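You operate a simulated robot arm through the tools that you are given. There is no shell and no other tool.

Carry out the task below with a simulated robot arm. There is one attempt and no reset: what you move stays moved.

## Task
Put things in order on the trough end of bench 2. At the end: the grey dark wet felt stands on top of the steel plate with the green lug; the former block from the trough end of bench 2 stands on top of the white weight card (marked "0.300 KG"); the fine dresser drum is in the green tray; the yellow pendant box stands where the grey dark wet felt stood; whatever was shut is shut again. Leave all else as you found it, and nothing knocked over.

Only the result counts: the job must be done as asked and must still hold three seconds after the hand-in. Knocking over, shifting, dropping, spilling or breaking anything else fails it.

## Robot
A 6-joint arm with a two-finger gripper, fixed in place. Base frame: the origin is at the foot of the arm, x ahead of it, y to its left, z up; the work surface is at about z = 0. Units: m, rad, N and s.
With the tool pointing down near the work surface it reaches from about 0.18 to 0.48 m from the base axis. Its first joint turns from -1.152 to 1.152 rad. Payload 1.76 kg.
The TCP is the grasp point between the finger pads, 0.029 m short of the fingertips. In the tool frame z runs along the fingers and y along their closing line. The gripper opens to 0.082 m; its body begins 0.058 m behind the TCP.
Orientation is told as [roll, pitch, yaw] about the base's x, y, z axes, in that order, counted from this pose: with the fingers straight down and closing along the base's y, the tool's x points along the base's -x, its y along +y and its z along -z.

## Interface
- The arm moves only by the tool drive_tool. Its argument "deltas" is a list of rows, each an object of numbers (a shift or turn left out is 0, a gripper value left out holds the last): "tx", "ty", "tz": the shift along the tool's x, y, z in m; "wx", "wy", "wz": the turn, a rotation vector about the tool's x, y, z in rad; "jaw": the opening, from 0 (shut) to 1 (fully open). In form: [{"tx": .., "ty": .., "tz": .., "wx": .., "wy": .., "wz": .., "jaw": ..}, ...]. A call has 1 to 20 rows; each row is the pose to reach, as a shift and turn from the pose commanded when the call began, along the tool's axes at that moment. Rows are played at 5 a second. More than 0.05 m and 0.15 rad between two rows, or a gripper value outside its range, and nothing of the call is played. A pose out of reach is approached as far as the arm can. The call stops where the force on the tool passes 40 N (or 10 N more than at its start, if that is more) or the arm is blocked; 0.2 s more then pass. The fingers move at their own pace (about 0.2035 m/s each) and stop on an object; they squeeze with about 22 N. The grip force told is the motor's: it shows also when the fingers shut on nothing. Time passes only in rows, and 0.2 s behind the last, so rows that repeat a pose let the fingers close. The reply holds the time, the measured pose of the TCP, the force on the tool along the base axes, the opening and the grip force, in the units named above and with some noise, with the torque about the TCP (base axes, N m) and any sound that the robot's microphone picked up.
- Cameras (640 x 400 px; columns grow to the right, rows downward): "scene" is fixed at [0.0669, 0.3498, 0.4125]; the picture's right is [-0.59, -0.81, 0.00], its down [-0.54, 0.40, -0.74] and it looks along [0.59, -0.44, -0.68] (base axes); focal length 214 px, centre (320, 200). "wrist" rides on the gripper at [0.079, 0.004, -0.089] in the tool frame; the picture's right is [-0.05, 1.00, 0.00], its down [-0.71, -0.04, -0.71] and it looks along [-0.71, -0.04, 0.71] (tool axes); focal length 256 px, centre (320, 200). There is no depth. A picture from a camera that has moved, and an enlarged one, comes with that camera's place and axes in the base frame and with its lens.
- get_image(camera): a new picture of that camera. The clock stands still meanwhile.
- enlarge(camera, box): a new picture of the part [left, top, right, bottom] of that camera's present view, enlarged. The clock stands still meanwhile.
- close_job(): hands the job in; it is judged then, once.

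Nothing tells you positions but the pictures and the camera data. Unless the task says otherwise, let go and move clear before handing in.

The tools are called after ">>>" by a JSON object that holds its "op" and its "data". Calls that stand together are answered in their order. drive_tool: Moves the arm, as the interface text tells. Its arguments: {"type":"object","properties":{"deltas":{"type":"array"}},"required":["deltas"]} The other tools are called the same way: get_image (camera) takes a picture; enlarge (camera, box) takes an enlarged picture of a part of a camera's view; close_job () hands the job in.

At the start:

```text
time_s: 0.0
position: [0.2951, -0.0056, 0.2876]
tool_rot: [-0.002, -0.001, 0.001]
contact_force: [0.1, 0.6, 0.5]
moment: [-0.05, 0.0, -0.04]
grip_width: 0.0821
grip_force: 0.1
```

scene: 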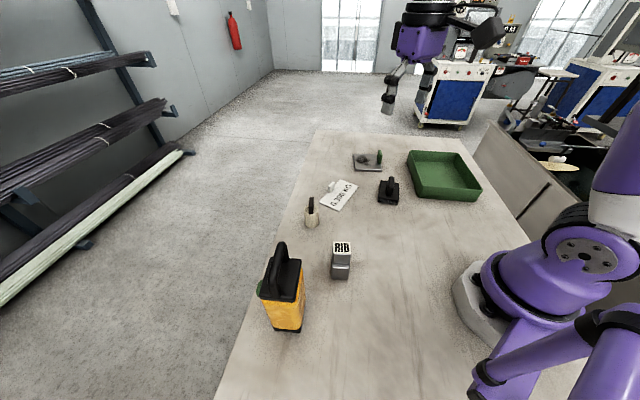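
wrist: 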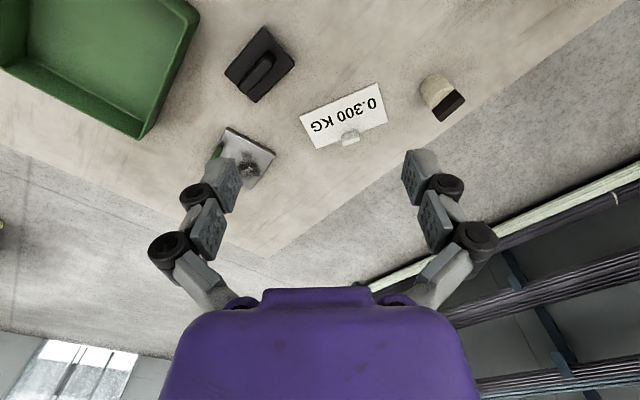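

I see a bench with a yellow box with a black handle, a block marked "RIB", a small object with a dark top, a white card, a black object with a handle, a steel plate with a green lug, and a green tray. I'll look closer before moving anything.

>>> {"op": "enlarge", "data": {"camera": "scene", "box": [220, 200, 400, 350]}}

>>> {"op": "enlarge", "data": {"camera": "scene", "box": [290, 130, 490, 230]}}

>>> {"op": "enlarge", "data": {"camera": "wrist", "box": [180, 0, 500, 200]}}

>>> {"op": "enlarge", "data": {"camera": "wrist", "box": [0, 0, 320, 200]}}

>>> {"op": "enlarge", "data": {"camera": "scene", "box": [380, 0, 640, 200]}}

```text
2.67 times, centred on (310, 275) of scene
camera zoom: at [0.0669, 0.3498, 0.4125], right [-0.59, -0.81, 0.0], down [-0.54, 0.4, -0.74], along [0.59, -0.44, -0.68], focal length 572 px, centre (347, 0)
```

zoom: 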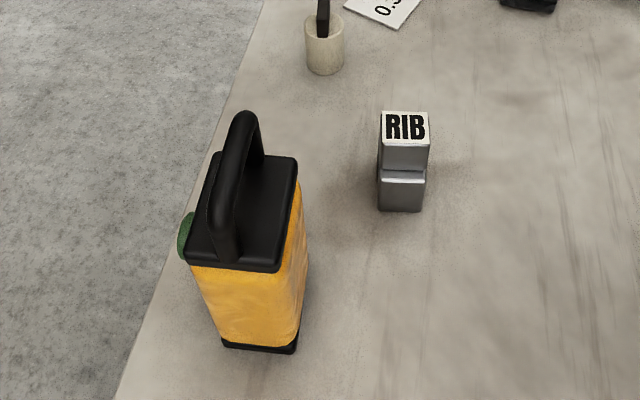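

```text
3.20 times, centred on (390, 180) of scene
camera zoom: at [0.0669, 0.3498, 0.4125], right [-0.59, -0.81, 0.0], down [-0.54, 0.4, -0.74], along [0.59, -0.44, -0.68], focal length 686 px, centre (96, 264)
```

zoom: 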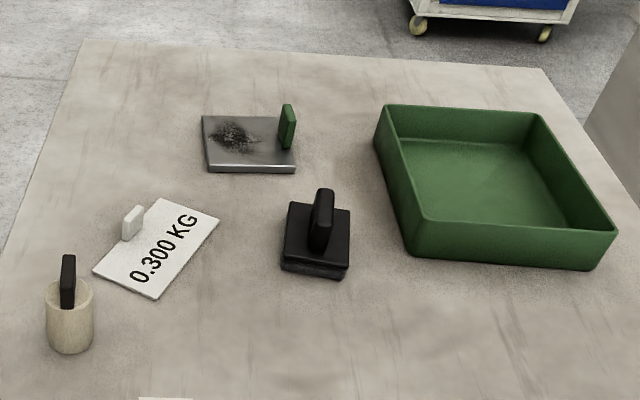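

```text
2.00 times, centred on (340, 100) of wrist
camera zoom: at [0.2176, -0.0019, 0.3772], right [0.05, 1.0, 0.0], down [0.71, -0.04, 0.71], along [0.71, -0.04, -0.71], focal length 512 px, centre (280, 400)
```

zoom: 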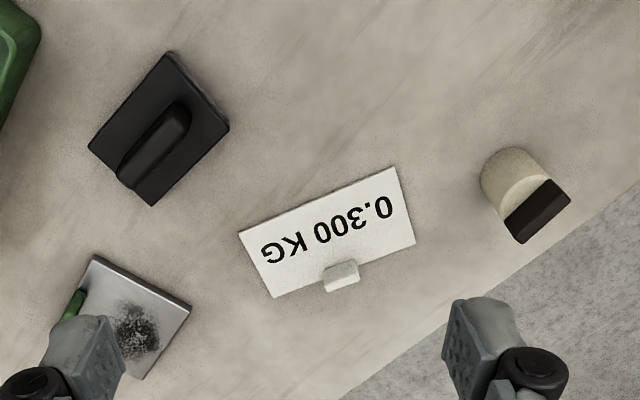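

```text
2.00 times, centred on (160, 100) of wrist
camera zoom: at [0.2176, -0.0019, 0.3772], right [0.05, 1.0, 0.0], down [0.71, -0.04, 0.71], along [0.71, -0.04, -0.71], focal length 512 px, centre (640, 400)
```

zoom: 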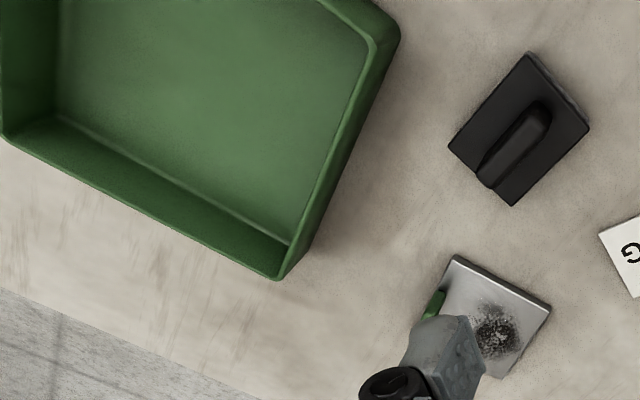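

```text
2.00 times, centred on (510, 100) of scene
camera zoom: at [0.0669, 0.3498, 0.4125], right [-0.59, -0.81, 0.0], down [-0.54, 0.4, -0.74], along [0.59, -0.44, -0.68], focal length 429 px, centre (-60, 400)
```

zoom: 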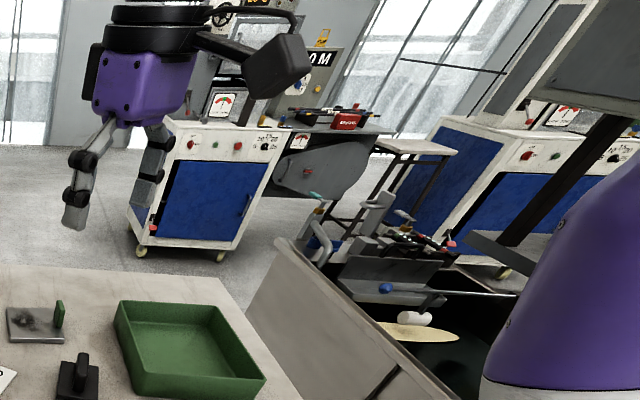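

I take the black handled pad to be the dark felt (≈0.32,-0.08), the plate ≈(0.48,-0.16), the card ≈(0.41,0.02), the cream drum ≈(0.37,0.15), RIB former ≈(0.22,0.19) and the yellow box ≈(0.2,0.32). I'll move to get a closer view of the felt and plate.

>>> {"op": "drive_tool", "data": {"deltas": [{"tx": -0.015, "ty": -0.03, "tz": 0.01}, {"tx": -0.03, "ty": -0.06, "tz": 0.02}, {"tx": -0.05, "ty": -0.09, "tz": 0.035}, {"tx": -0.065, "ty": -0.114, "tz": 0.048}, {"tx": -0.065, "ty": -0.114, "tz": 0.048}]}}

>>> {"op": "get_image", "data": {"camera": "wrist"}}

>>> {"op": "get_image", "data": {"camera": "scene"}}

```text
time_s: 1.2
position: [0.363, -0.1191, 0.2396]
tool_rot: [-0.002, 0.0, -0.001]
contact_force: [-0.1, -0.5, -0.3]
moment: [0.0, -0.01, -0.02]
grip_width: 0.0818
grip_force: 0.1
```

```text
taken
camera wrist: at [0.2835, -0.1149, 0.3302], right [0.05, 1.0, 0.0], down [0.71, -0.04, 0.71], along [0.71, -0.04, -0.71], focal length 256 px, centre (320, 200)
```

wrist: 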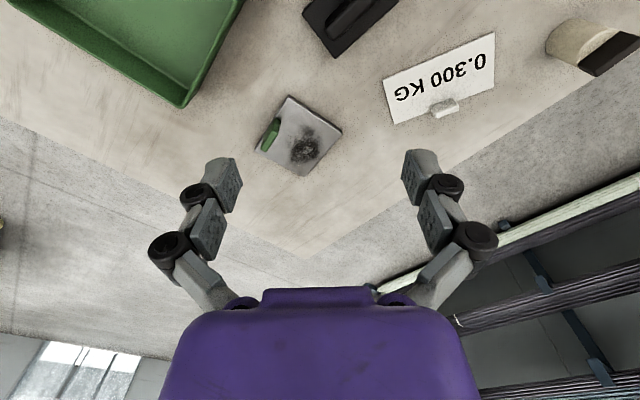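

```text
taken
```

scene: 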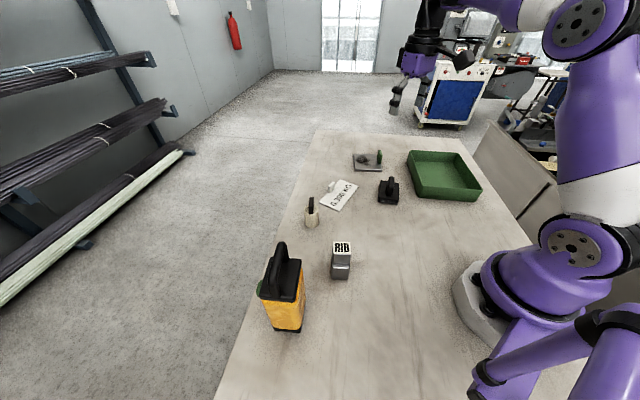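

>>> {"op": "enlarge", "data": {"camera": "wrist", "box": [230, 80, 390, 180]}}

>>> {"op": "enlarge", "data": {"camera": "wrist", "box": [280, 0, 440, 100]}}

>>> {"op": "enlarge", "data": {"camera": "wrist", "box": [360, 10, 520, 130]}}

```text
4.00 times, centred on (310, 130) of wrist
camera zoom: at [0.2835, -0.1149, 0.3302], right [0.05, 1.0, 0.0], down [0.71, -0.04, 0.71], along [0.71, -0.04, -0.71], focal length 1024 px, centre (360, 480)
```

zoom: 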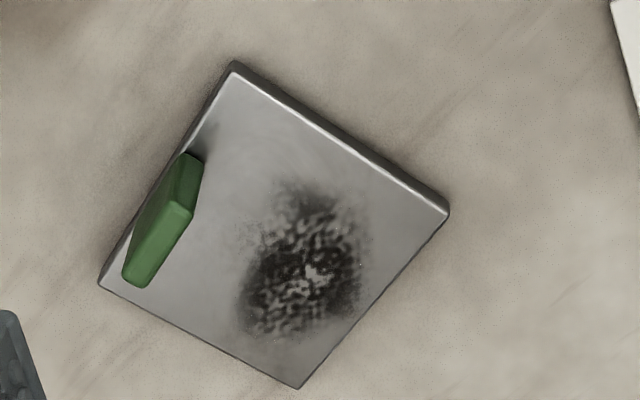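

```text
4.00 times, centred on (360, 50) of wrist
camera zoom: at [0.2835, -0.1149, 0.3302], right [0.05, 1.0, 0.0], down [0.71, -0.04, 0.71], along [0.71, -0.04, -0.71], focal length 1024 px, centre (160, 800)
```

zoom: 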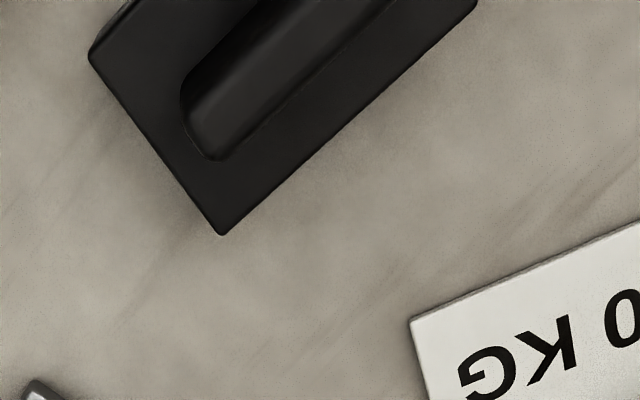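

```text
3.33 times, centred on (440, 70) of wrist
camera zoom: at [0.2835, -0.1149, 0.3302], right [0.05, 1.0, 0.0], down [0.71, -0.04, 0.71], along [0.71, -0.04, -0.71], focal length 853 px, centre (-80, 633)
```

zoom: 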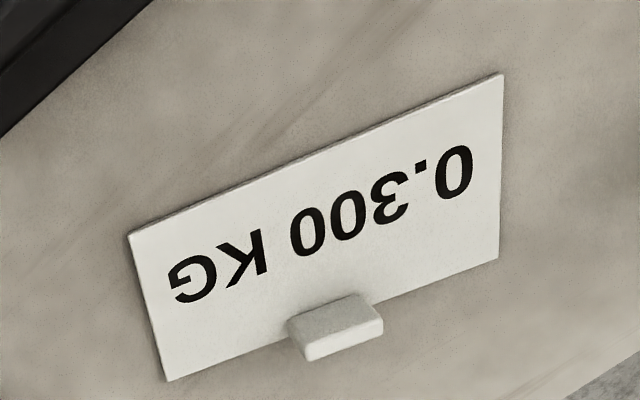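

The plate's corners come out near (0.418,-0.162), (0.473,-0.094), (0.550,-0.154), (0.496,-0.223), which is near the reach limit. I'll test reach above the plate at a safe height.

>>> {"op": "drive_tool", "data": {"deltas": [{"tx": -0.03, "ty": -0.009, "tz": 0.02}, {"tx": -0.06, "ty": -0.018, "tz": 0.045}, {"tx": -0.09, "ty": -0.027, "tz": 0.07}, {"tx": -0.12, "ty": -0.036, "tz": 0.09}, {"tx": -0.12, "ty": -0.036, "tz": 0.09}]}}

>>> {"op": "get_image", "data": {"camera": "wrist"}}

>>> {"op": "get_image", "data": {"camera": "scene"}}

```text
time_s: 2.4
position: [0.4451, -0.1321, 0.1436]
tool_rot: [-0.002, 0.0, 0.0]
contact_force: [0.3, -0.2, 0.7]
moment: [0.02, 0.01, 0.0]
grip_width: 0.0819
grip_force: 0.0
out of reach, approached as far as the arm can: row 3, 4, 5
```

```text
taken
camera wrist: at [0.3653, -0.1278, 0.2333], right [0.05, 1.0, 0.0], down [0.71, -0.04, 0.71], along [0.71, -0.04, -0.71], focal length 256 px, centre (320, 200)
```

wrist: 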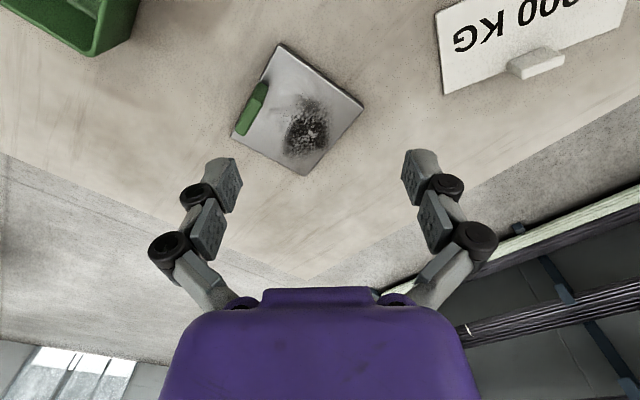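

```text
taken
```

scene: 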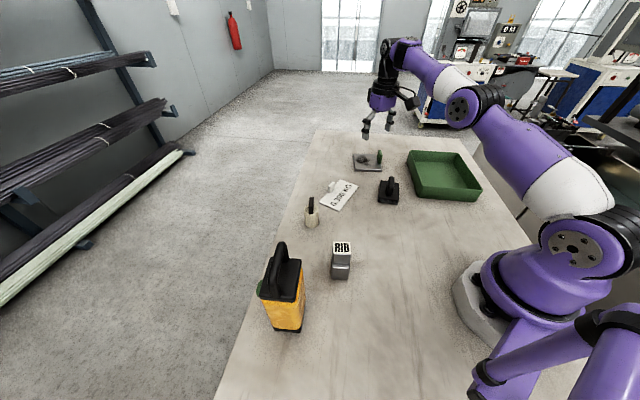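

Vertical reach ends near 0.465 m here, so placing on the plate will need an outward tilt of the tool. Next I back up to look at the felt more squarely.

>>> {"op": "drive_tool", "data": {"deltas": [{"tx": 0.03, "ty": 0.01, "tz": -0.02}, {"tx": 0.07, "ty": 0.02, "tz": -0.03}, {"tx": 0.11, "ty": 0.03, "tz": -0.04}, {"tx": 0.15, "ty": 0.04, "tz": -0.05}, {"tx": 0.19, "ty": 0.05, "tz": -0.06}, {"tx": 0.23, "ty": 0.06, "tz": -0.06}, {"tx": 0.23, "ty": 0.06, "tz": -0.06}]}}

>>> {"op": "get_image", "data": {"camera": "wrist"}}

```text
time_s: 4.0
position: [0.2123, -0.0777, 0.2021]
tool_rot: [-0.001, -0.001, -0.001]
contact_force: [0.0, 0.2, 0.2]
moment: [-0.04, 0.03, -0.01]
grip_width: 0.082
grip_force: 0.0
```

```text
taken
camera wrist: at [0.1338, -0.0725, 0.2923], right [0.05, 1.0, 0.0], down [0.71, -0.04, 0.71], along [0.71, -0.04, -0.71], focal length 256 px, centre (320, 200)
```

wrist: 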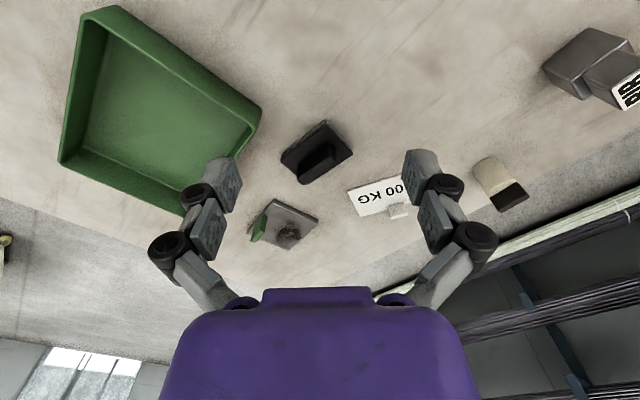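

>>> {"op": "enlarge", "data": {"camera": "wrist", "box": [260, 100, 380, 200]}}

>>> {"op": "enlarge", "data": {"camera": "scene", "box": [360, 165, 420, 210]}}

>>> {"op": "enlarge", "data": {"camera": "wrist", "box": [40, 0, 280, 220]}}

```text
4.00 times, centred on (320, 150) of wrist
camera zoom: at [0.1338, -0.0725, 0.2923], right [0.05, 1.0, 0.0], down [0.71, -0.04, 0.71], along [0.71, -0.04, -0.71], focal length 1024 px, centre (320, 400)
```

zoom: 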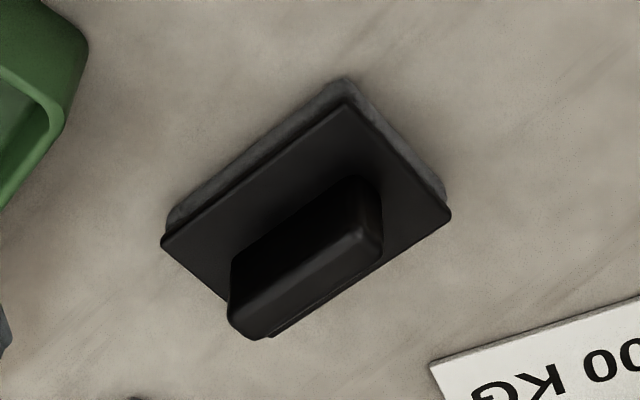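

```text
8.89 times, centred on (390, 188) of scene
camera zoom: at [0.0669, 0.3498, 0.4125], right [-0.59, -0.81, 0.0], down [-0.54, 0.4, -0.74], along [0.59, -0.44, -0.68], focal length 1906 px, centre (-302, 311)
```

zoom: 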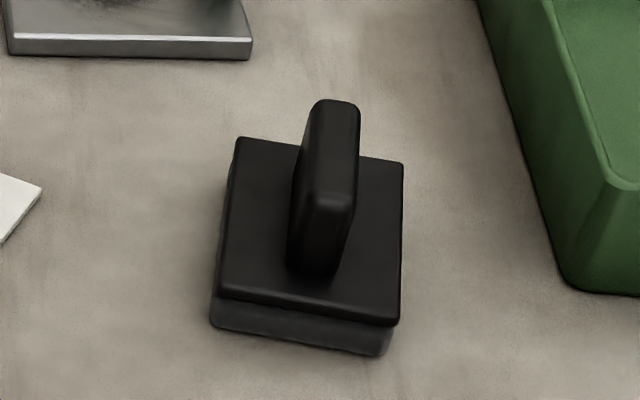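

```text
1.82 times, centred on (160, 110) of wrist
camera zoom: at [0.1338, -0.0725, 0.2923], right [0.05, 1.0, 0.0], down [0.71, -0.04, 0.71], along [0.71, -0.04, -0.71], focal length 465 px, centre (611, 364)
```

zoom: 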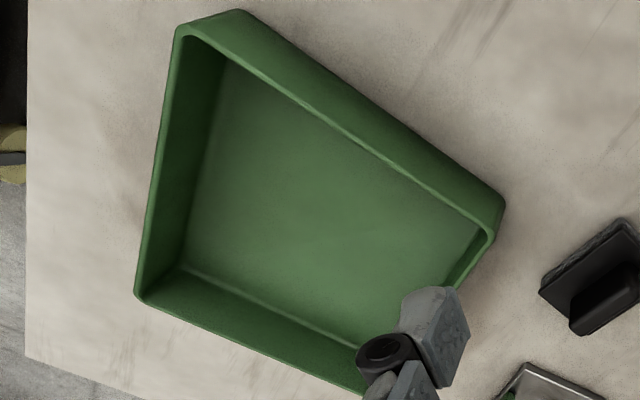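

The felt is the grey pad with black top and handle, centred near (0.331,-0.088), long side along about -51°, handle top z≈0.047. The plate spot for it is about (0.488,-0.153), so I'll test that spot with an outward tilt, staying high.

>>> {"op": "drive_tool", "data": {"deltas": [{"tx": -0.04, "ty": -0.008, "tz": 0.0, "wz": 0.12}, {"tx": -0.08, "ty": -0.016, "tz": 0.0, "wz": 0.24}, {"tx": -0.12, "ty": -0.024, "tz": 0.0, "wz": 0.36}, {"tx": -0.15, "ty": -0.032, "tz": 0.0, "wz": 0.48}, {"tx": -0.18, "ty": -0.04, "tz": 0.0, "wz": 0.58}, {"tx": -0.2, "ty": -0.045, "tz": 0.0, "wz": 0.665}, {"tx": -0.2, "ty": -0.045, "tz": 0.0, "wz": 0.665}]}}

>>> {"op": "drive_tool", "data": {"deltas": [{"wy": -0.12}, {"wy": -0.24}, {"wy": -0.35}, {"wy": -0.35}]}}

```text
time_s: 5.6
position: [0.4104, -0.1194, 0.1998]
tool_rot: [-0.001, 0.001, -0.668]
contact_force: [0.0, -0.7, 0.8]
moment: [0.02, -0.01, -0.01]
grip_width: 0.0819
grip_force: 0.0
```

```text
time_s: 6.6
position: [0.4113, -0.1197, 0.201]
tool_rot: [0.0, -0.354, -0.664]
contact_force: [0.1, -0.1, -0.8]
moment: [-0.02, -0.01, 0.02]
grip_width: 0.082
grip_force: 0.1
```

>>> {"op": "drive_tool", "data": {"deltas": [{"tx": -0.0112, "ty": 0.0054, "tz": 0.0283}, {"tx": -0.0224, "ty": 0.0108, "tz": 0.0566}, {"tx": -0.0336, "ty": 0.0161, "tz": 0.085}, {"tx": -0.0448, "ty": 0.0215, "tz": 0.1133}, {"tx": -0.0448, "ty": 0.0215, "tz": 0.1133}]}}

>>> {"op": "get_image", "data": {"camera": "wrist"}}

>>> {"op": "get_image", "data": {"camera": "scene"}}

```text
time_s: 7.8
position: [0.4886, -0.1525, 0.1091]
tool_rot: [-0.001, -0.351, -0.665]
contact_force: [-0.6, 0.9, 0.4]
moment: [0.02, 0.01, 0.04]
grip_width: 0.0819
grip_force: 0.0
```

```text
taken
camera wrist: at [0.4087, -0.0851, 0.1664], right [0.66, 0.76, 0.02], down [0.31, -0.29, 0.91], along [0.69, -0.59, -0.42], focal length 256 px, centre (320, 200)
```

wrist: 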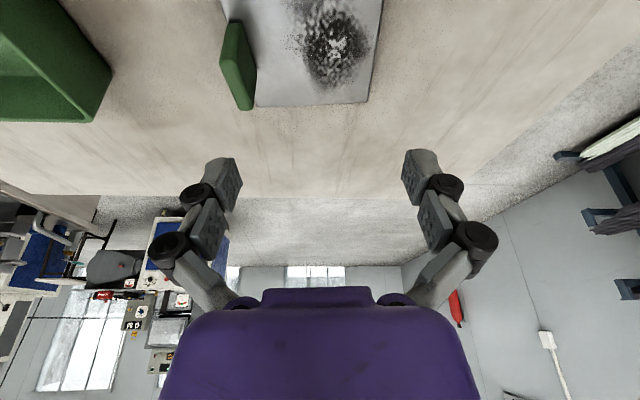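

```text
taken
```

scene: 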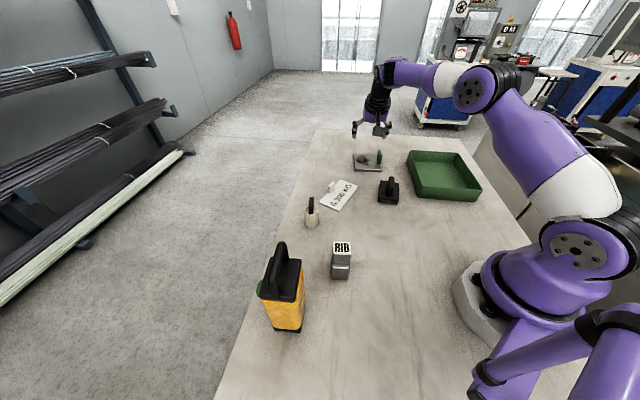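

The tilted pose reaches the plate spot. Now I go above the felt with the same tilt, turning so the fingers straddle the handle.

>>> {"op": "drive_tool", "data": {"deltas": [{"tx": 0.0293, "ty": -0.0093, "tz": -0.0152, "wx": 0.0167, "wz": 0.0457}, {"tx": 0.0587, "ty": -0.0186, "tz": -0.0303, "wx": 0.0333, "wz": 0.0913}, {"tx": 0.088, "ty": -0.0278, "tz": -0.0455, "wx": 0.05, "wz": 0.137}, {"tx": 0.1174, "ty": -0.0371, "tz": -0.0606, "wx": 0.0666, "wz": 0.1826}, {"tx": 0.1467, "ty": -0.0464, "tz": -0.0758, "wx": 0.0833, "wz": 0.2283}, {"tx": 0.1467, "ty": -0.0464, "tz": -0.0758, "wx": 0.0833, "wz": 0.2283}]}}

>>> {"op": "get_image", "data": {"camera": "wrist"}}

>>> {"op": "get_image", "data": {"camera": "scene"}}

```text
time_s: 9.2
position: [0.3297, -0.0887, 0.1306]
tool_rot: [0.0, -0.351, -0.909]
contact_force: [0.7, -0.2, -0.4]
moment: [-0.01, -0.01, -0.03]
grip_width: 0.0818
grip_force: 0.0
```

```text
taken
camera wrist: at [0.2681, -0.0029, 0.1881], right [0.82, 0.57, 0.02], down [0.23, -0.35, 0.91], along [0.53, -0.74, -0.42], focal length 256 px, centre (320, 200)
```

wrist: 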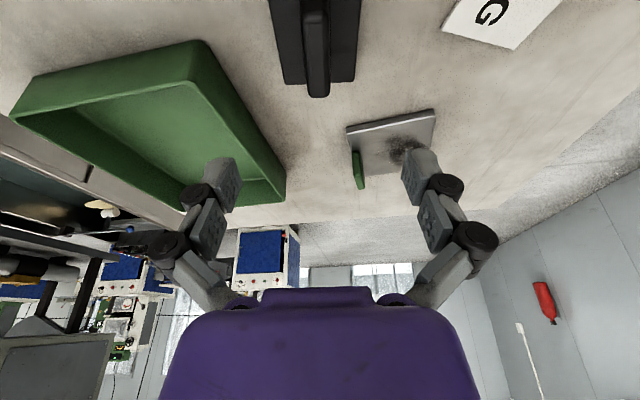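

```text
taken
```

scene: 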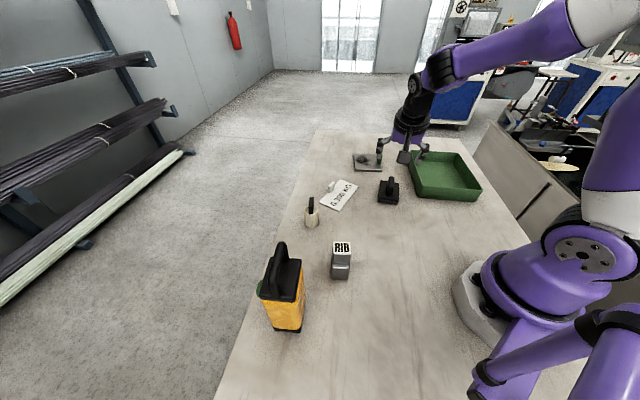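

The handle is lined up between the fingers. I descend to it with open jaws.

>>> {"op": "drive_tool", "data": {"deltas": [{"tx": 0.0083, "ty": -0.001, "tz": 0.0227}, {"tx": 0.0166, "ty": -0.002, "tz": 0.0455}, {"tx": 0.0249, "ty": -0.002, "tz": 0.0682}, {"tx": 0.0249, "ty": -0.002, "tz": 0.0682}]}}

>>> {"op": "get_image", "data": {"camera": "wrist"}}

>>> {"op": "enlarge", "data": {"camera": "scene", "box": [340, 130, 460, 220]}}

```text
time_s: 10.2
position: [0.3282, -0.0885, 0.058]
tool_rot: [0.0, -0.351, -0.907]
contact_force: [0.1, 1.1, -0.8]
moment: [0.01, 0.03, -0.03]
grip_width: 0.0821
grip_force: 0.0
```

```text
taken
camera wrist: at [0.2682, -0.0031, 0.1152], right [0.82, 0.58, 0.02], down [0.23, -0.35, 0.91], along [0.53, -0.74, -0.42], focal length 256 px, centre (320, 200)
```

wrist: 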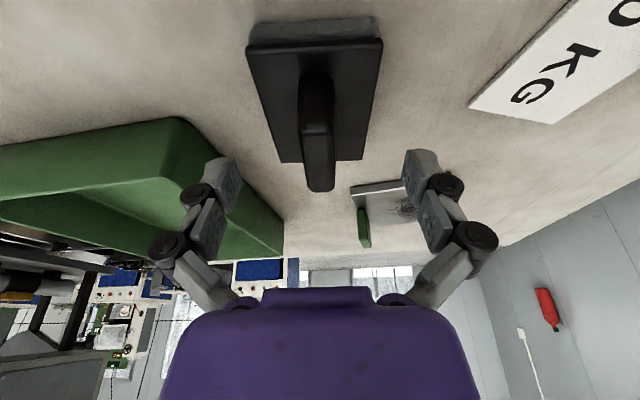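

```text
4.44 times, centred on (400, 175) of scene
camera zoom: at [0.0669, 0.3498, 0.4125], right [-0.59, -0.81, 0.0], down [-0.54, 0.4, -0.74], along [0.59, -0.44, -0.68], focal length 953 px, centre (-36, 311)
```

zoom: 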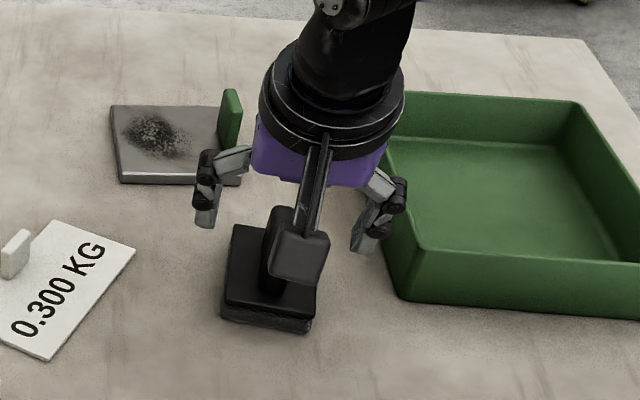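

>>> {"op": "drive_tool", "data": {"deltas": [{"tx": 0.0018, "tz": 0.0049}, {"tx": 0.0018, "tz": 0.0049, "jaw": 0.4}, {"tx": 0.0018, "tz": 0.0049, "jaw": 0.0}, {"tx": 0.0018, "tz": 0.0049, "jaw": 0.0}, {"tx": 0.0018, "tz": 0.0049, "jaw": 0.0}]}}

>>> {"op": "get_image", "data": {"camera": "wrist"}}

```text
time_s: 11.4
position: [0.3292, -0.0883, 0.0524]
tool_rot: [0.0, -0.352, -0.908]
contact_force: [1.4, -1.5, 5.6]
moment: [-0.11, -0.12, -0.04]
grip_width: 0.0151
grip_force: 21.8
```

```text
taken
camera wrist: at [0.2687, -0.0035, 0.1105], right [0.82, 0.58, 0.02], down [0.23, -0.35, 0.91], along [0.53, -0.74, -0.42], focal length 256 px, centre (320, 200)
```

wrist: 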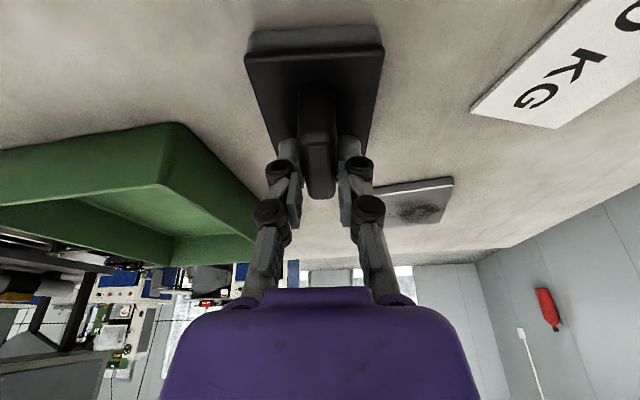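

The handle is held (opening 0.015). Lifting slowly.

>>> {"op": "drive_tool", "data": {"deltas": [{"tx": -0.0034, "tz": -0.0094, "jaw": 0}, {"tx": -0.0103, "tz": -0.0282, "jaw": 0}, {"tx": -0.0172, "tz": -0.047, "jaw": 0}, {"tx": -0.0241, "tz": -0.0658, "jaw": 0}, {"tx": -0.0241, "tz": -0.0658, "jaw": 0}]}}

>>> {"op": "get_image", "data": {"camera": "wrist"}}

>>> {"op": "enlarge", "data": {"camera": "scene", "box": [340, 120, 460, 210]}}

```text
time_s: 12.6
position: [0.329, -0.0884, 0.1238]
tool_rot: [0.0, -0.35, -0.907]
contact_force: [0.0, -0.3, -0.4]
moment: [0.01, 0.0, -0.02]
grip_width: 0.0151
grip_force: 21.9
```

```text
taken
camera wrist: at [0.2676, -0.0035, 0.181], right [0.82, 0.58, 0.02], down [0.23, -0.35, 0.91], along [0.53, -0.74, -0.42], focal length 256 px, centre (320, 200)
```

wrist: 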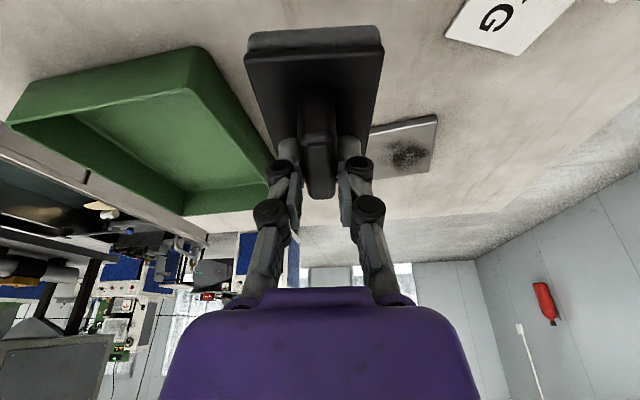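

```text
4.44 times, centred on (400, 165) of scene
camera zoom: at [0.0669, 0.3498, 0.4125], right [-0.59, -0.81, 0.0], down [-0.54, 0.4, -0.74], along [0.59, -0.44, -0.68], focal length 953 px, centre (-36, 356)
```

zoom: 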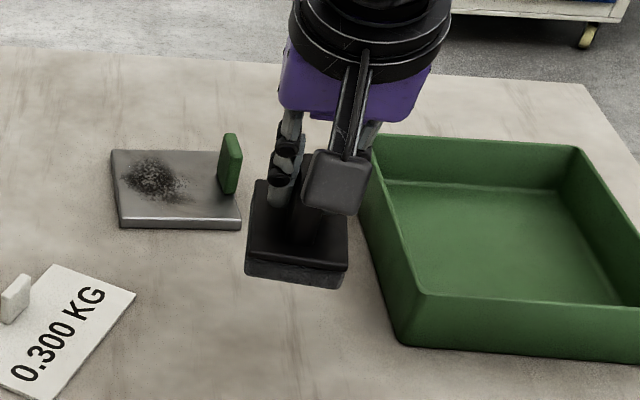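

The felt is up cleanly. Now carrying it over to the plate, turning to match the plate's edges, staying above the lug.

>>> {"op": "drive_tool", "data": {"deltas": [{"tx": -0.0226, "ty": 0.0142, "tz": 0.0099, "wx": -0.0137, "wz": -0.0376, "jaw": 0}, {"tx": -0.0452, "ty": 0.0284, "tz": 0.0197, "wx": -0.0274, "wz": -0.0751, "jaw": 0}, {"tx": -0.0678, "ty": 0.0427, "tz": 0.0296, "wx": -0.0412, "wz": -0.1127, "jaw": 0}, {"tx": -0.0904, "ty": 0.0569, "tz": 0.0395, "wx": -0.0549, "wz": -0.1503, "jaw": 0}, {"tx": -0.113, "ty": 0.0711, "tz": 0.0493, "wx": -0.0686, "wz": -0.1878, "jaw": 0}, {"tx": -0.1356, "ty": 0.0853, "tz": 0.0592, "wx": -0.0823, "wz": -0.2254, "jaw": 0}, {"tx": -0.1356, "ty": 0.0853, "tz": 0.0592, "wx": -0.0823, "wz": -0.2254, "jaw": 0}]}}

>>> {"op": "get_image", "data": {"camera": "wrist"}}

>>> {"op": "enlarge", "data": {"camera": "scene", "box": [320, 110, 440, 200]}}

```text
time_s: 14.2
position: [0.4883, -0.153, 0.1131]
tool_rot: [0.0, -0.35, -0.666]
contact_force: [-0.1, 0.8, -1.3]
moment: [0.05, 0.0, 0.03]
grip_width: 0.0152
grip_force: 21.6
```

```text
taken
camera wrist: at [0.4085, -0.0847, 0.1714], right [0.66, 0.75, 0.02], down [0.31, -0.29, 0.91], along [0.69, -0.59, -0.42], focal length 256 px, centre (320, 200)
```

wrist: 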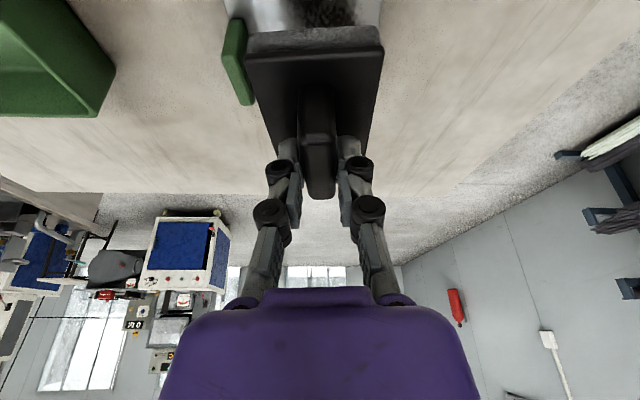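

```text
4.44 times, centred on (380, 155) of scene
camera zoom: at [0.067, 0.3498, 0.4125], right [-0.59, -0.81, 0.0], down [-0.54, 0.4, -0.74], along [0.59, -0.44, -0.68], focal length 953 px, centre (53, 400)
```

zoom: 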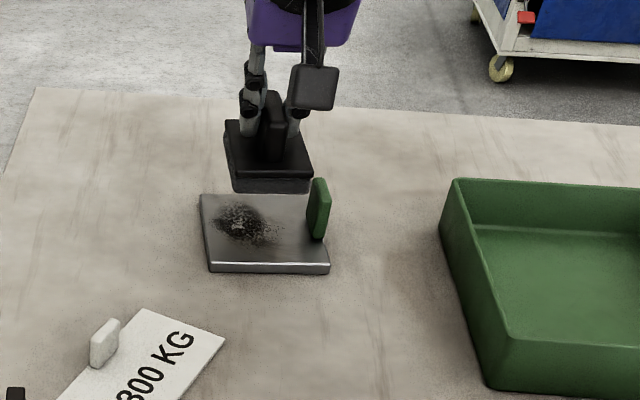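

The felt sits over the plate, clear of the lug (felt spans roughly 0.026–0.077 of the plate's 0.088 width). I lower it straight down.

>>> {"op": "drive_tool", "data": {"deltas": [{"tx": 0.0051, "tz": 0.0141, "jaw": 0}, {"tx": 0.0103, "tz": 0.0282, "jaw": 0}, {"tx": 0.0144, "tz": 0.0395, "jaw": 0}, {"tx": 0.0158, "tz": 0.0432, "jaw": 0}, {"tx": 0.0158, "tz": 0.0432, "jaw": 0}]}}

>>> {"op": "get_image", "data": {"camera": "wrist"}}

>>> {"op": "enlarge", "data": {"camera": "scene", "box": [330, 120, 420, 190]}}

```text
time_s: 15.4
position: [0.4876, -0.1536, 0.0676]
tool_rot: [0.001, -0.351, -0.669]
contact_force: [-0.1, -0.8, -0.2]
moment: [0.0, -0.01, -0.04]
grip_width: 0.0153
grip_force: 21.9
```

```text
taken
camera wrist: at [0.4078, -0.0843, 0.1252], right [0.66, 0.75, 0.02], down [0.31, -0.29, 0.91], along [0.69, -0.59, -0.42], focal length 256 px, centre (320, 200)
```

wrist: 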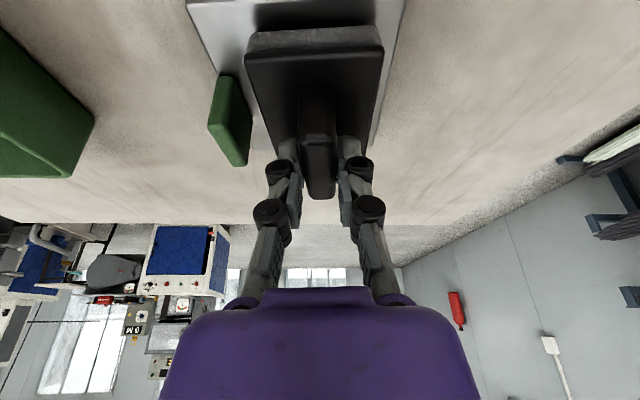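

```text
5.71 times, centred on (375, 155) of scene
camera zoom: at [0.0669, 0.3498, 0.4125], right [-0.59, -0.81, 0.0], down [-0.54, 0.4, -0.74], along [0.59, -0.44, -0.68], focal length 1226 px, centre (6, 457)
```

zoom: 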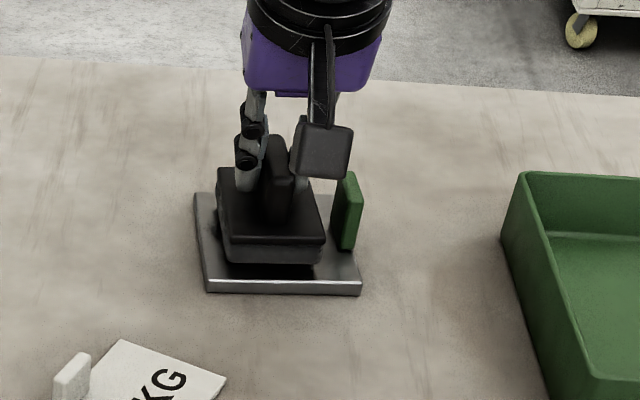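

>>> {"op": "drive_tool", "data": {"deltas": [{"tx": 0.001, "tz": 0.0028, "jaw": 0}, {"tx": 0.0017, "tz": 0.0047, "jaw": 0}, {"tx": 0.0017, "tz": 0.0047, "jaw": 0}]}}

```text
time_s: 16.2
position: [0.4885, -0.1525, 0.0645]
tool_rot: [0.0, -0.354, -0.67]
contact_force: [0.0, 0.1, 5.0]
moment: [0.09, 0.03, 0.01]
grip_width: 0.015
grip_force: 22.0
```

>>> {"op": "drive_tool", "data": {"deltas": [{"tx": 0.0, "tz": 0.0, "jaw": 0}]}}

>>> {"op": "get_image", "data": {"camera": "wrist"}}

>>> {"op": "enlarge", "data": {"camera": "scene", "box": [350, 135, 400, 175]}}

```text
time_s: 16.6
position: [0.4893, -0.1531, 0.0633]
tool_rot: [-0.001, -0.353, -0.669]
contact_force: [-0.4, -0.6, 6.8]
moment: [-0.02, -0.03, -0.01]
grip_width: 0.0151
grip_force: 22.0
```

```text
taken
camera wrist: at [0.4083, -0.0843, 0.1203], right [0.66, 0.75, 0.02], down [0.3, -0.29, 0.91], along [0.69, -0.59, -0.42], focal length 256 px, centre (320, 200)
```

wrist: 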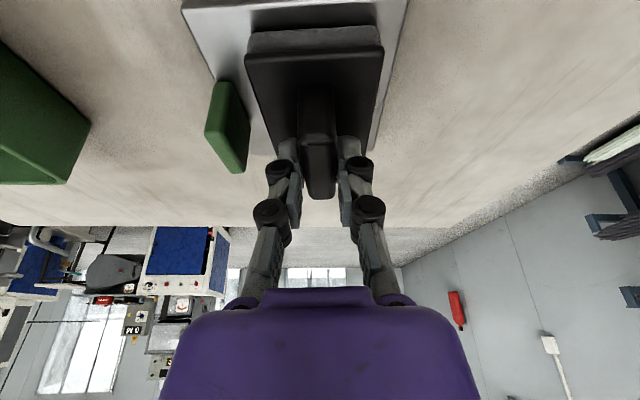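

```text
10.00 times, centred on (375, 155) of scene
camera zoom: at [0.0669, 0.3498, 0.4125], right [-0.59, -0.81, 0.0], down [-0.54, 0.4, -0.74], along [0.59, -0.44, -0.68], focal length 2145 px, centre (-230, 650)
```

zoom: 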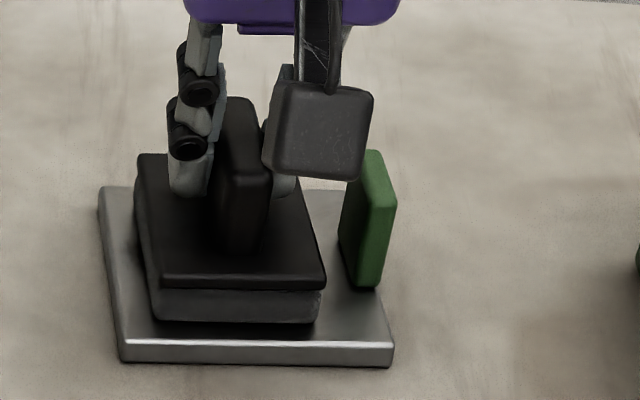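

The felt is seated on the plate (contact force ~6 N). I open the fingers a little so they don't touch the lug, then lift straight up.

>>> {"op": "drive_tool", "data": {"deltas": [{"jaw": 0.22}, {"jaw": 0.35}, {"jaw": 0.35}]}}

>>> {"op": "get_image", "data": {"camera": "wrist"}}

```text
time_s: 17.4
position: [0.4873, -0.1535, 0.0623]
tool_rot: [0.0, -0.352, -0.67]
contact_force: [0.4, 0.3, 0.4]
moment: [0.02, -0.02, 0.0]
grip_width: 0.0289
grip_force: 0.0
```

```text
taken
camera wrist: at [0.4081, -0.0842, 0.1199], right [0.66, 0.75, 0.02], down [0.31, -0.29, 0.91], along [0.69, -0.59, -0.42], focal length 256 px, centre (320, 200)
```

wrist: 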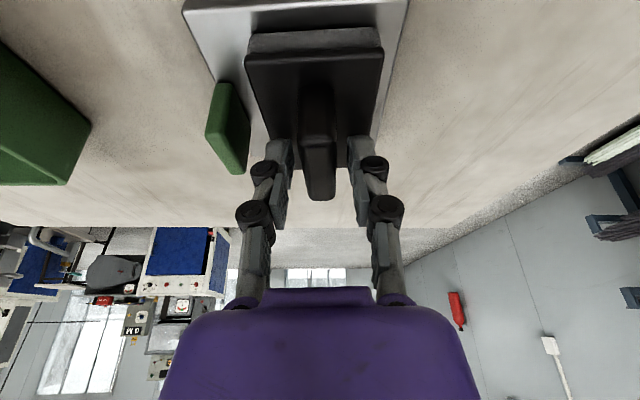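

>>> {"op": "drive_tool", "data": {"deltas": [{"tz": -0.015, "jaw": 0.35}, {"tz": -0.035, "jaw": 0.35}, {"tz": -0.06, "jaw": 0.35}, {"tz": -0.09, "jaw": 0.6}, {"tz": -0.09, "jaw": 1.0}]}}

>>> {"op": "get_image", "data": {"camera": "wrist"}}

>>> {"op": "enlarge", "data": {"camera": "scene", "box": [330, 120, 420, 190]}}

```text
time_s: 18.6
position: [0.4636, -0.1338, 0.1477]
tool_rot: [-0.001, -0.351, -0.667]
contact_force: [-0.3, 0.5, 0.1]
moment: [-0.03, 0.02, -0.02]
grip_width: 0.0817
grip_force: 0.1
```

```text
taken
camera wrist: at [0.3844, -0.0656, 0.2061], right [0.66, 0.75, 0.02], down [0.31, -0.29, 0.91], along [0.69, -0.59, -0.42], focal length 256 px, centre (320, 200)
```

wrist: 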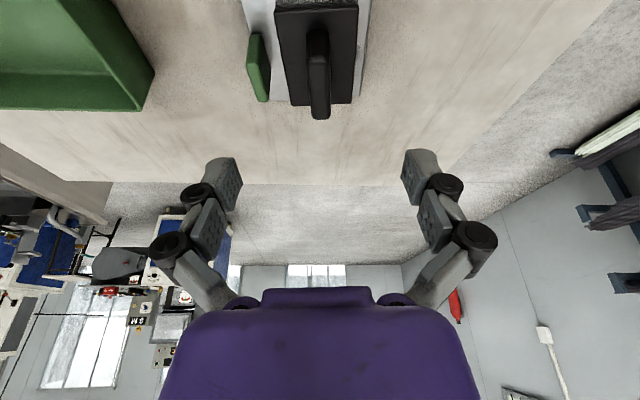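

```text
5.71 times, centred on (375, 155) of scene
camera zoom: at [0.0669, 0.3498, 0.4125], right [-0.59, -0.81, 0.0], down [-0.54, 0.4, -0.74], along [0.59, -0.44, -0.68], focal length 1226 px, centre (6, 457)
```

zoom: 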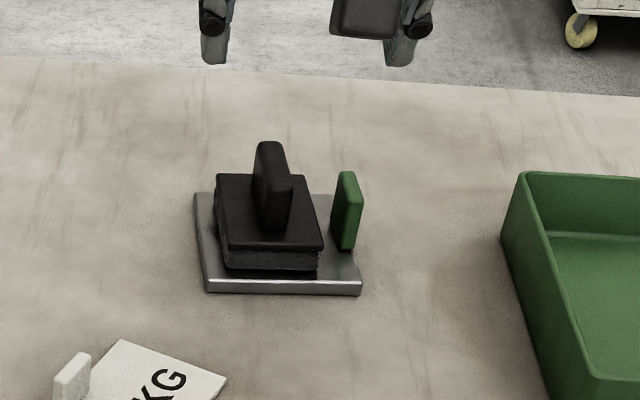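

The felt stands on the plate, free of the lug. Next I move inward, straighten the tool and look at the drum and former.

>>> {"op": "drive_tool", "data": {"deltas": [{"tx": 0.0282, "ty": 0.004, "tz": -0.0209}, {"tx": 0.0564, "ty": 0.008, "tz": -0.0419, "wy": 0.1}, {"tx": 0.0847, "ty": 0.0121, "tz": -0.0628, "wy": 0.2}, {"tx": 0.1129, "ty": 0.0161, "tz": -0.0838, "wy": 0.3}, {"tx": 0.1411, "ty": 0.0201, "tz": -0.1047, "wy": 0.35}, {"tx": 0.1411, "ty": 0.0201, "tz": -0.1047, "wy": 0.35}]}}

>>> {"op": "drive_tool", "data": {"deltas": [{"wz": -0.13}, {"wz": -0.26}, {"wz": -0.39}, {"wz": -0.52}, {"wz": -0.665}, {"wz": -0.665}]}}

>>> {"op": "get_image", "data": {"camera": "wrist"}}

>>> {"op": "get_image", "data": {"camera": "scene"}}

```text
time_s: 20.0
position: [0.343, -0.0143, 0.1977]
tool_rot: [-0.001, -0.002, -0.665]
contact_force: [0.1, 0.7, -0.1]
moment: [0.03, 0.04, 0.02]
grip_width: 0.0819
grip_force: 0.2
```

```text
time_s: 21.4
position: [0.3445, -0.0151, 0.198]
tool_rot: [0.0, 0.0, 0.0]
contact_force: [0.1, 0.0, 0.3]
moment: [0.0, 0.04, 0.02]
grip_width: 0.0819
grip_force: 0.0
```

```text
taken
camera wrist: at [0.2652, -0.0099, 0.2874], right [0.05, 1.0, 0.0], down [0.71, -0.04, 0.71], along [0.71, -0.04, -0.71], focal length 256 px, centre (320, 200)
```

wrist: 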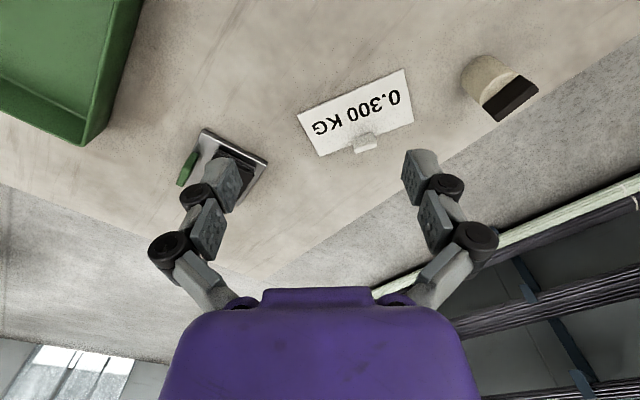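

```text
taken
```

scene: 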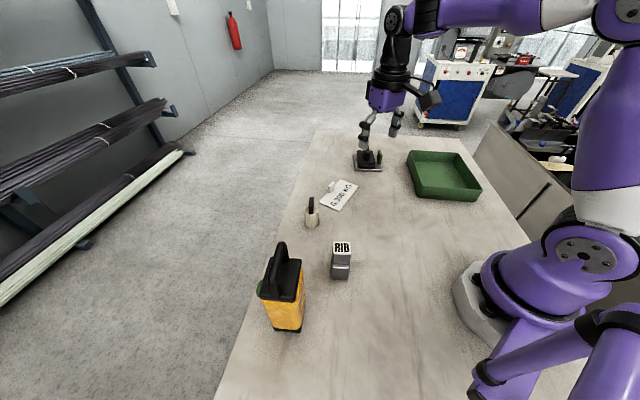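

>>> {"op": "enlarge", "data": {"camera": "wrist", "box": [160, 110, 280, 210]}}

>>> {"op": "enlarge", "data": {"camera": "wrist", "box": [280, 40, 440, 170]}}

>>> {"op": "enlarge", "data": {"camera": "wrist", "box": [440, 30, 560, 140]}}

>>> {"op": "enlarge", "data": {"camera": "scene", "box": [290, 130, 490, 230]}}

```text
4.00 times, centred on (220, 160) of wrist
camera zoom: at [0.2652, -0.0099, 0.2874], right [0.05, 1.0, 0.0], down [0.71, -0.04, 0.71], along [0.71, -0.04, -0.71], focal length 1024 px, centre (720, 360)
```

zoom: 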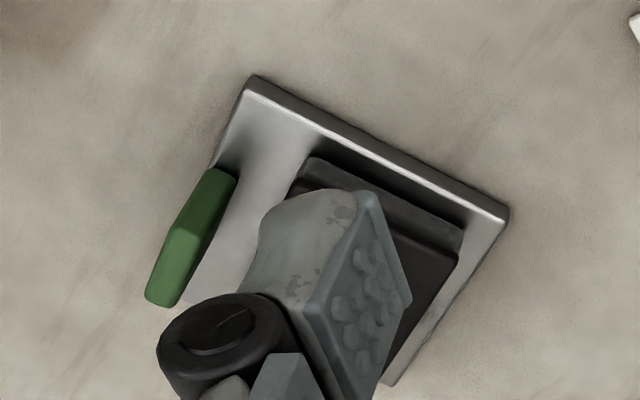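

```text
3.08 times, centred on (360, 105) of wrist
camera zoom: at [0.2652, -0.0099, 0.2874], right [0.05, 1.0, 0.0], down [0.71, -0.04, 0.71], along [0.71, -0.04, -0.71], focal length 788 px, centre (197, 492)
```

zoom: 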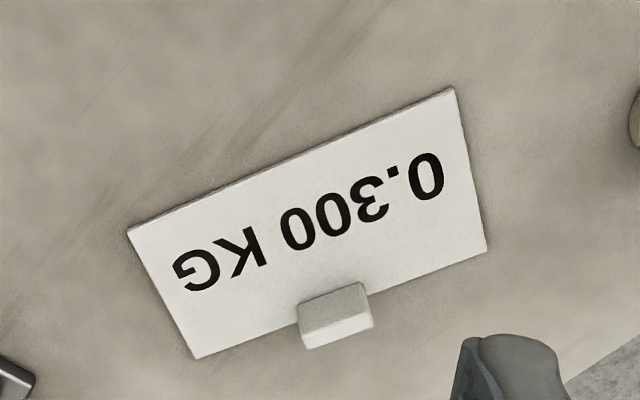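

```text
3.64 times, centred on (500, 85) of wrist
camera zoom: at [0.2652, -0.0099, 0.2874], right [0.05, 1.0, 0.0], down [0.71, -0.04, 0.71], along [0.71, -0.04, -0.71], focal length 931 px, centre (-334, 618)
```

zoom: 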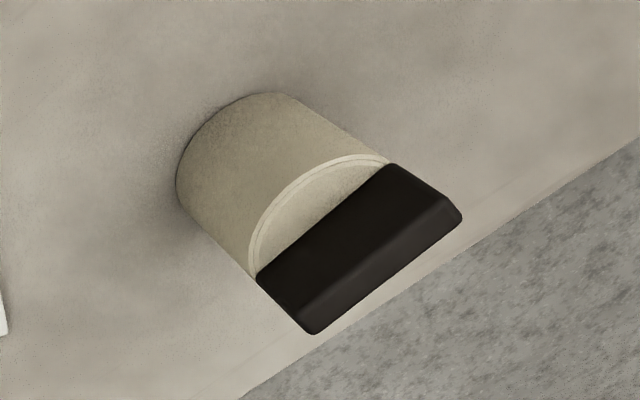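

```text
3.20 times, centred on (390, 180) of scene
camera zoom: at [0.0669, 0.3498, 0.4125], right [-0.59, -0.81, 0.0], down [-0.54, 0.4, -0.74], along [0.59, -0.44, -0.68], focal length 686 px, centre (96, 264)
```

zoom: 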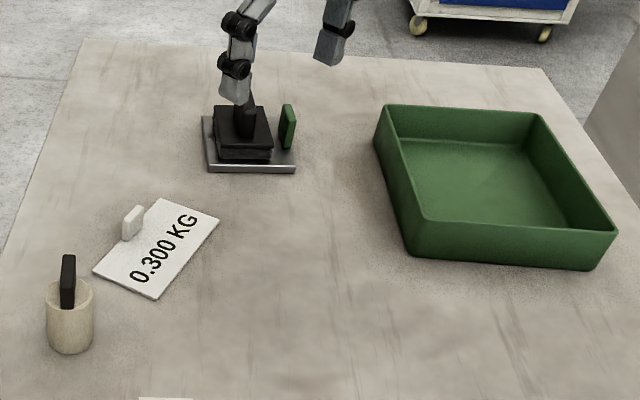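

The plate looks unmoved in the scene view. The drum is a cream cylinder centred near (0.370,0.151), about 0.048 high, with a black bar on top running along about -34°. I move above it with the fingers across the bar.

>>> {"op": "drive_tool", "data": {"deltas": [{"tx": -0.005, "ty": 0.033, "tz": 0.004, "wz": 0.12}, {"tx": -0.01, "ty": 0.066, "tz": 0.01, "wz": 0.24}, {"tx": -0.015, "ty": 0.1, "tz": 0.02, "wz": 0.36}, {"tx": -0.02, "ty": 0.133, "tz": 0.03, "wz": 0.48}, {"tx": -0.0255, "ty": 0.166, "tz": 0.038, "wz": 0.593}, {"tx": -0.0255, "ty": 0.166, "tz": 0.038, "wz": 0.593}]}}

>>> {"op": "get_image", "data": {"camera": "wrist"}}

>>> {"op": "enlarge", "data": {"camera": "scene", "box": [270, 150, 390, 250]}}

```text
time_s: 22.8
position: [0.3703, 0.1526, 0.1592]
tool_rot: [-0.001, 0.002, -0.596]
contact_force: [-0.2, -0.2, -0.1]
moment: [0.02, 0.03, 0.0]
grip_width: 0.0818
grip_force: 0.0
```

```text
taken
camera wrist: at [0.3074, 0.2, 0.2493], right [0.61, 0.8, 0.0], down [0.56, -0.43, 0.71], along [0.56, -0.43, -0.71], focal length 256 px, centre (320, 200)
```

wrist: 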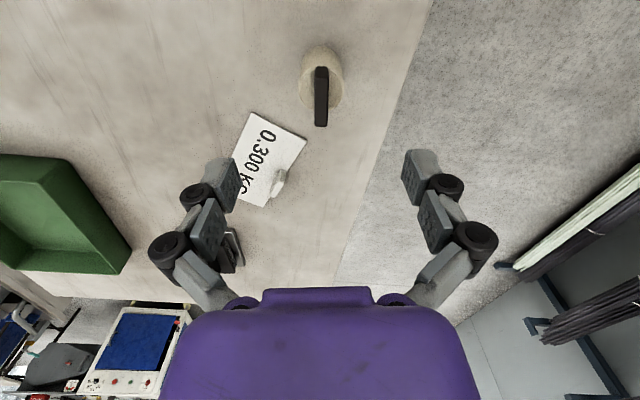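

```text
4.00 times, centred on (330, 200) of scene
camera zoom: at [0.0669, 0.3498, 0.4125], right [-0.59, -0.81, 0.0], down [-0.54, 0.4, -0.74], along [0.59, -0.44, -0.68], focal length 858 px, centre (280, 200)
```

zoom: 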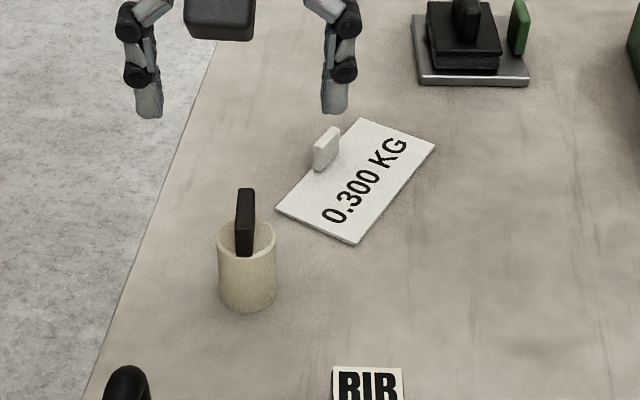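

>>> {"op": "enlarge", "data": {"camera": "wrist", "box": [270, 30, 370, 140]}}

>>> {"op": "enlarge", "data": {"camera": "scene", "box": [290, 185, 335, 235]}}

```text
3.64 times, centred on (320, 85) of wrist
camera zoom: at [0.3074, 0.2, 0.2493], right [0.61, 0.8, 0.0], down [0.56, -0.43, 0.71], along [0.56, -0.43, -0.71], focal length 931 px, centre (320, 618)
```

zoom: 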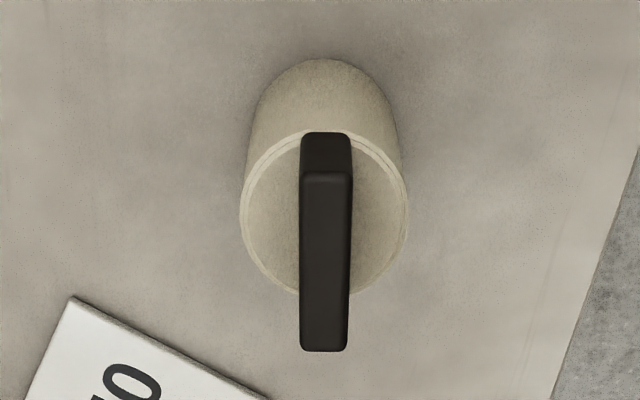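

```text
8.00 times, centred on (312, 210) of scene
camera zoom: at [0.0669, 0.3498, 0.4125], right [-0.59, -0.81, 0.0], down [-0.54, 0.4, -0.74], along [0.59, -0.44, -0.68], focal length 1716 px, centre (380, 120)
```

zoom: 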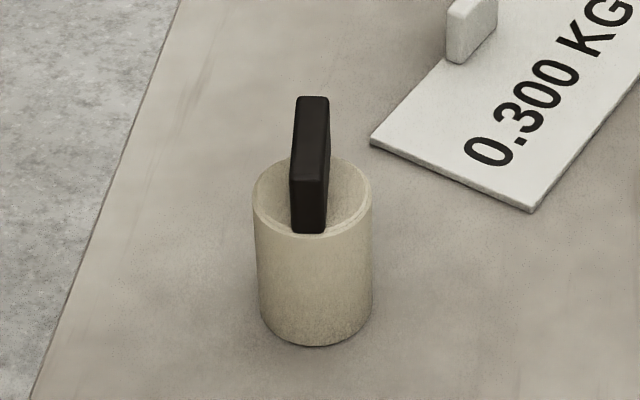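

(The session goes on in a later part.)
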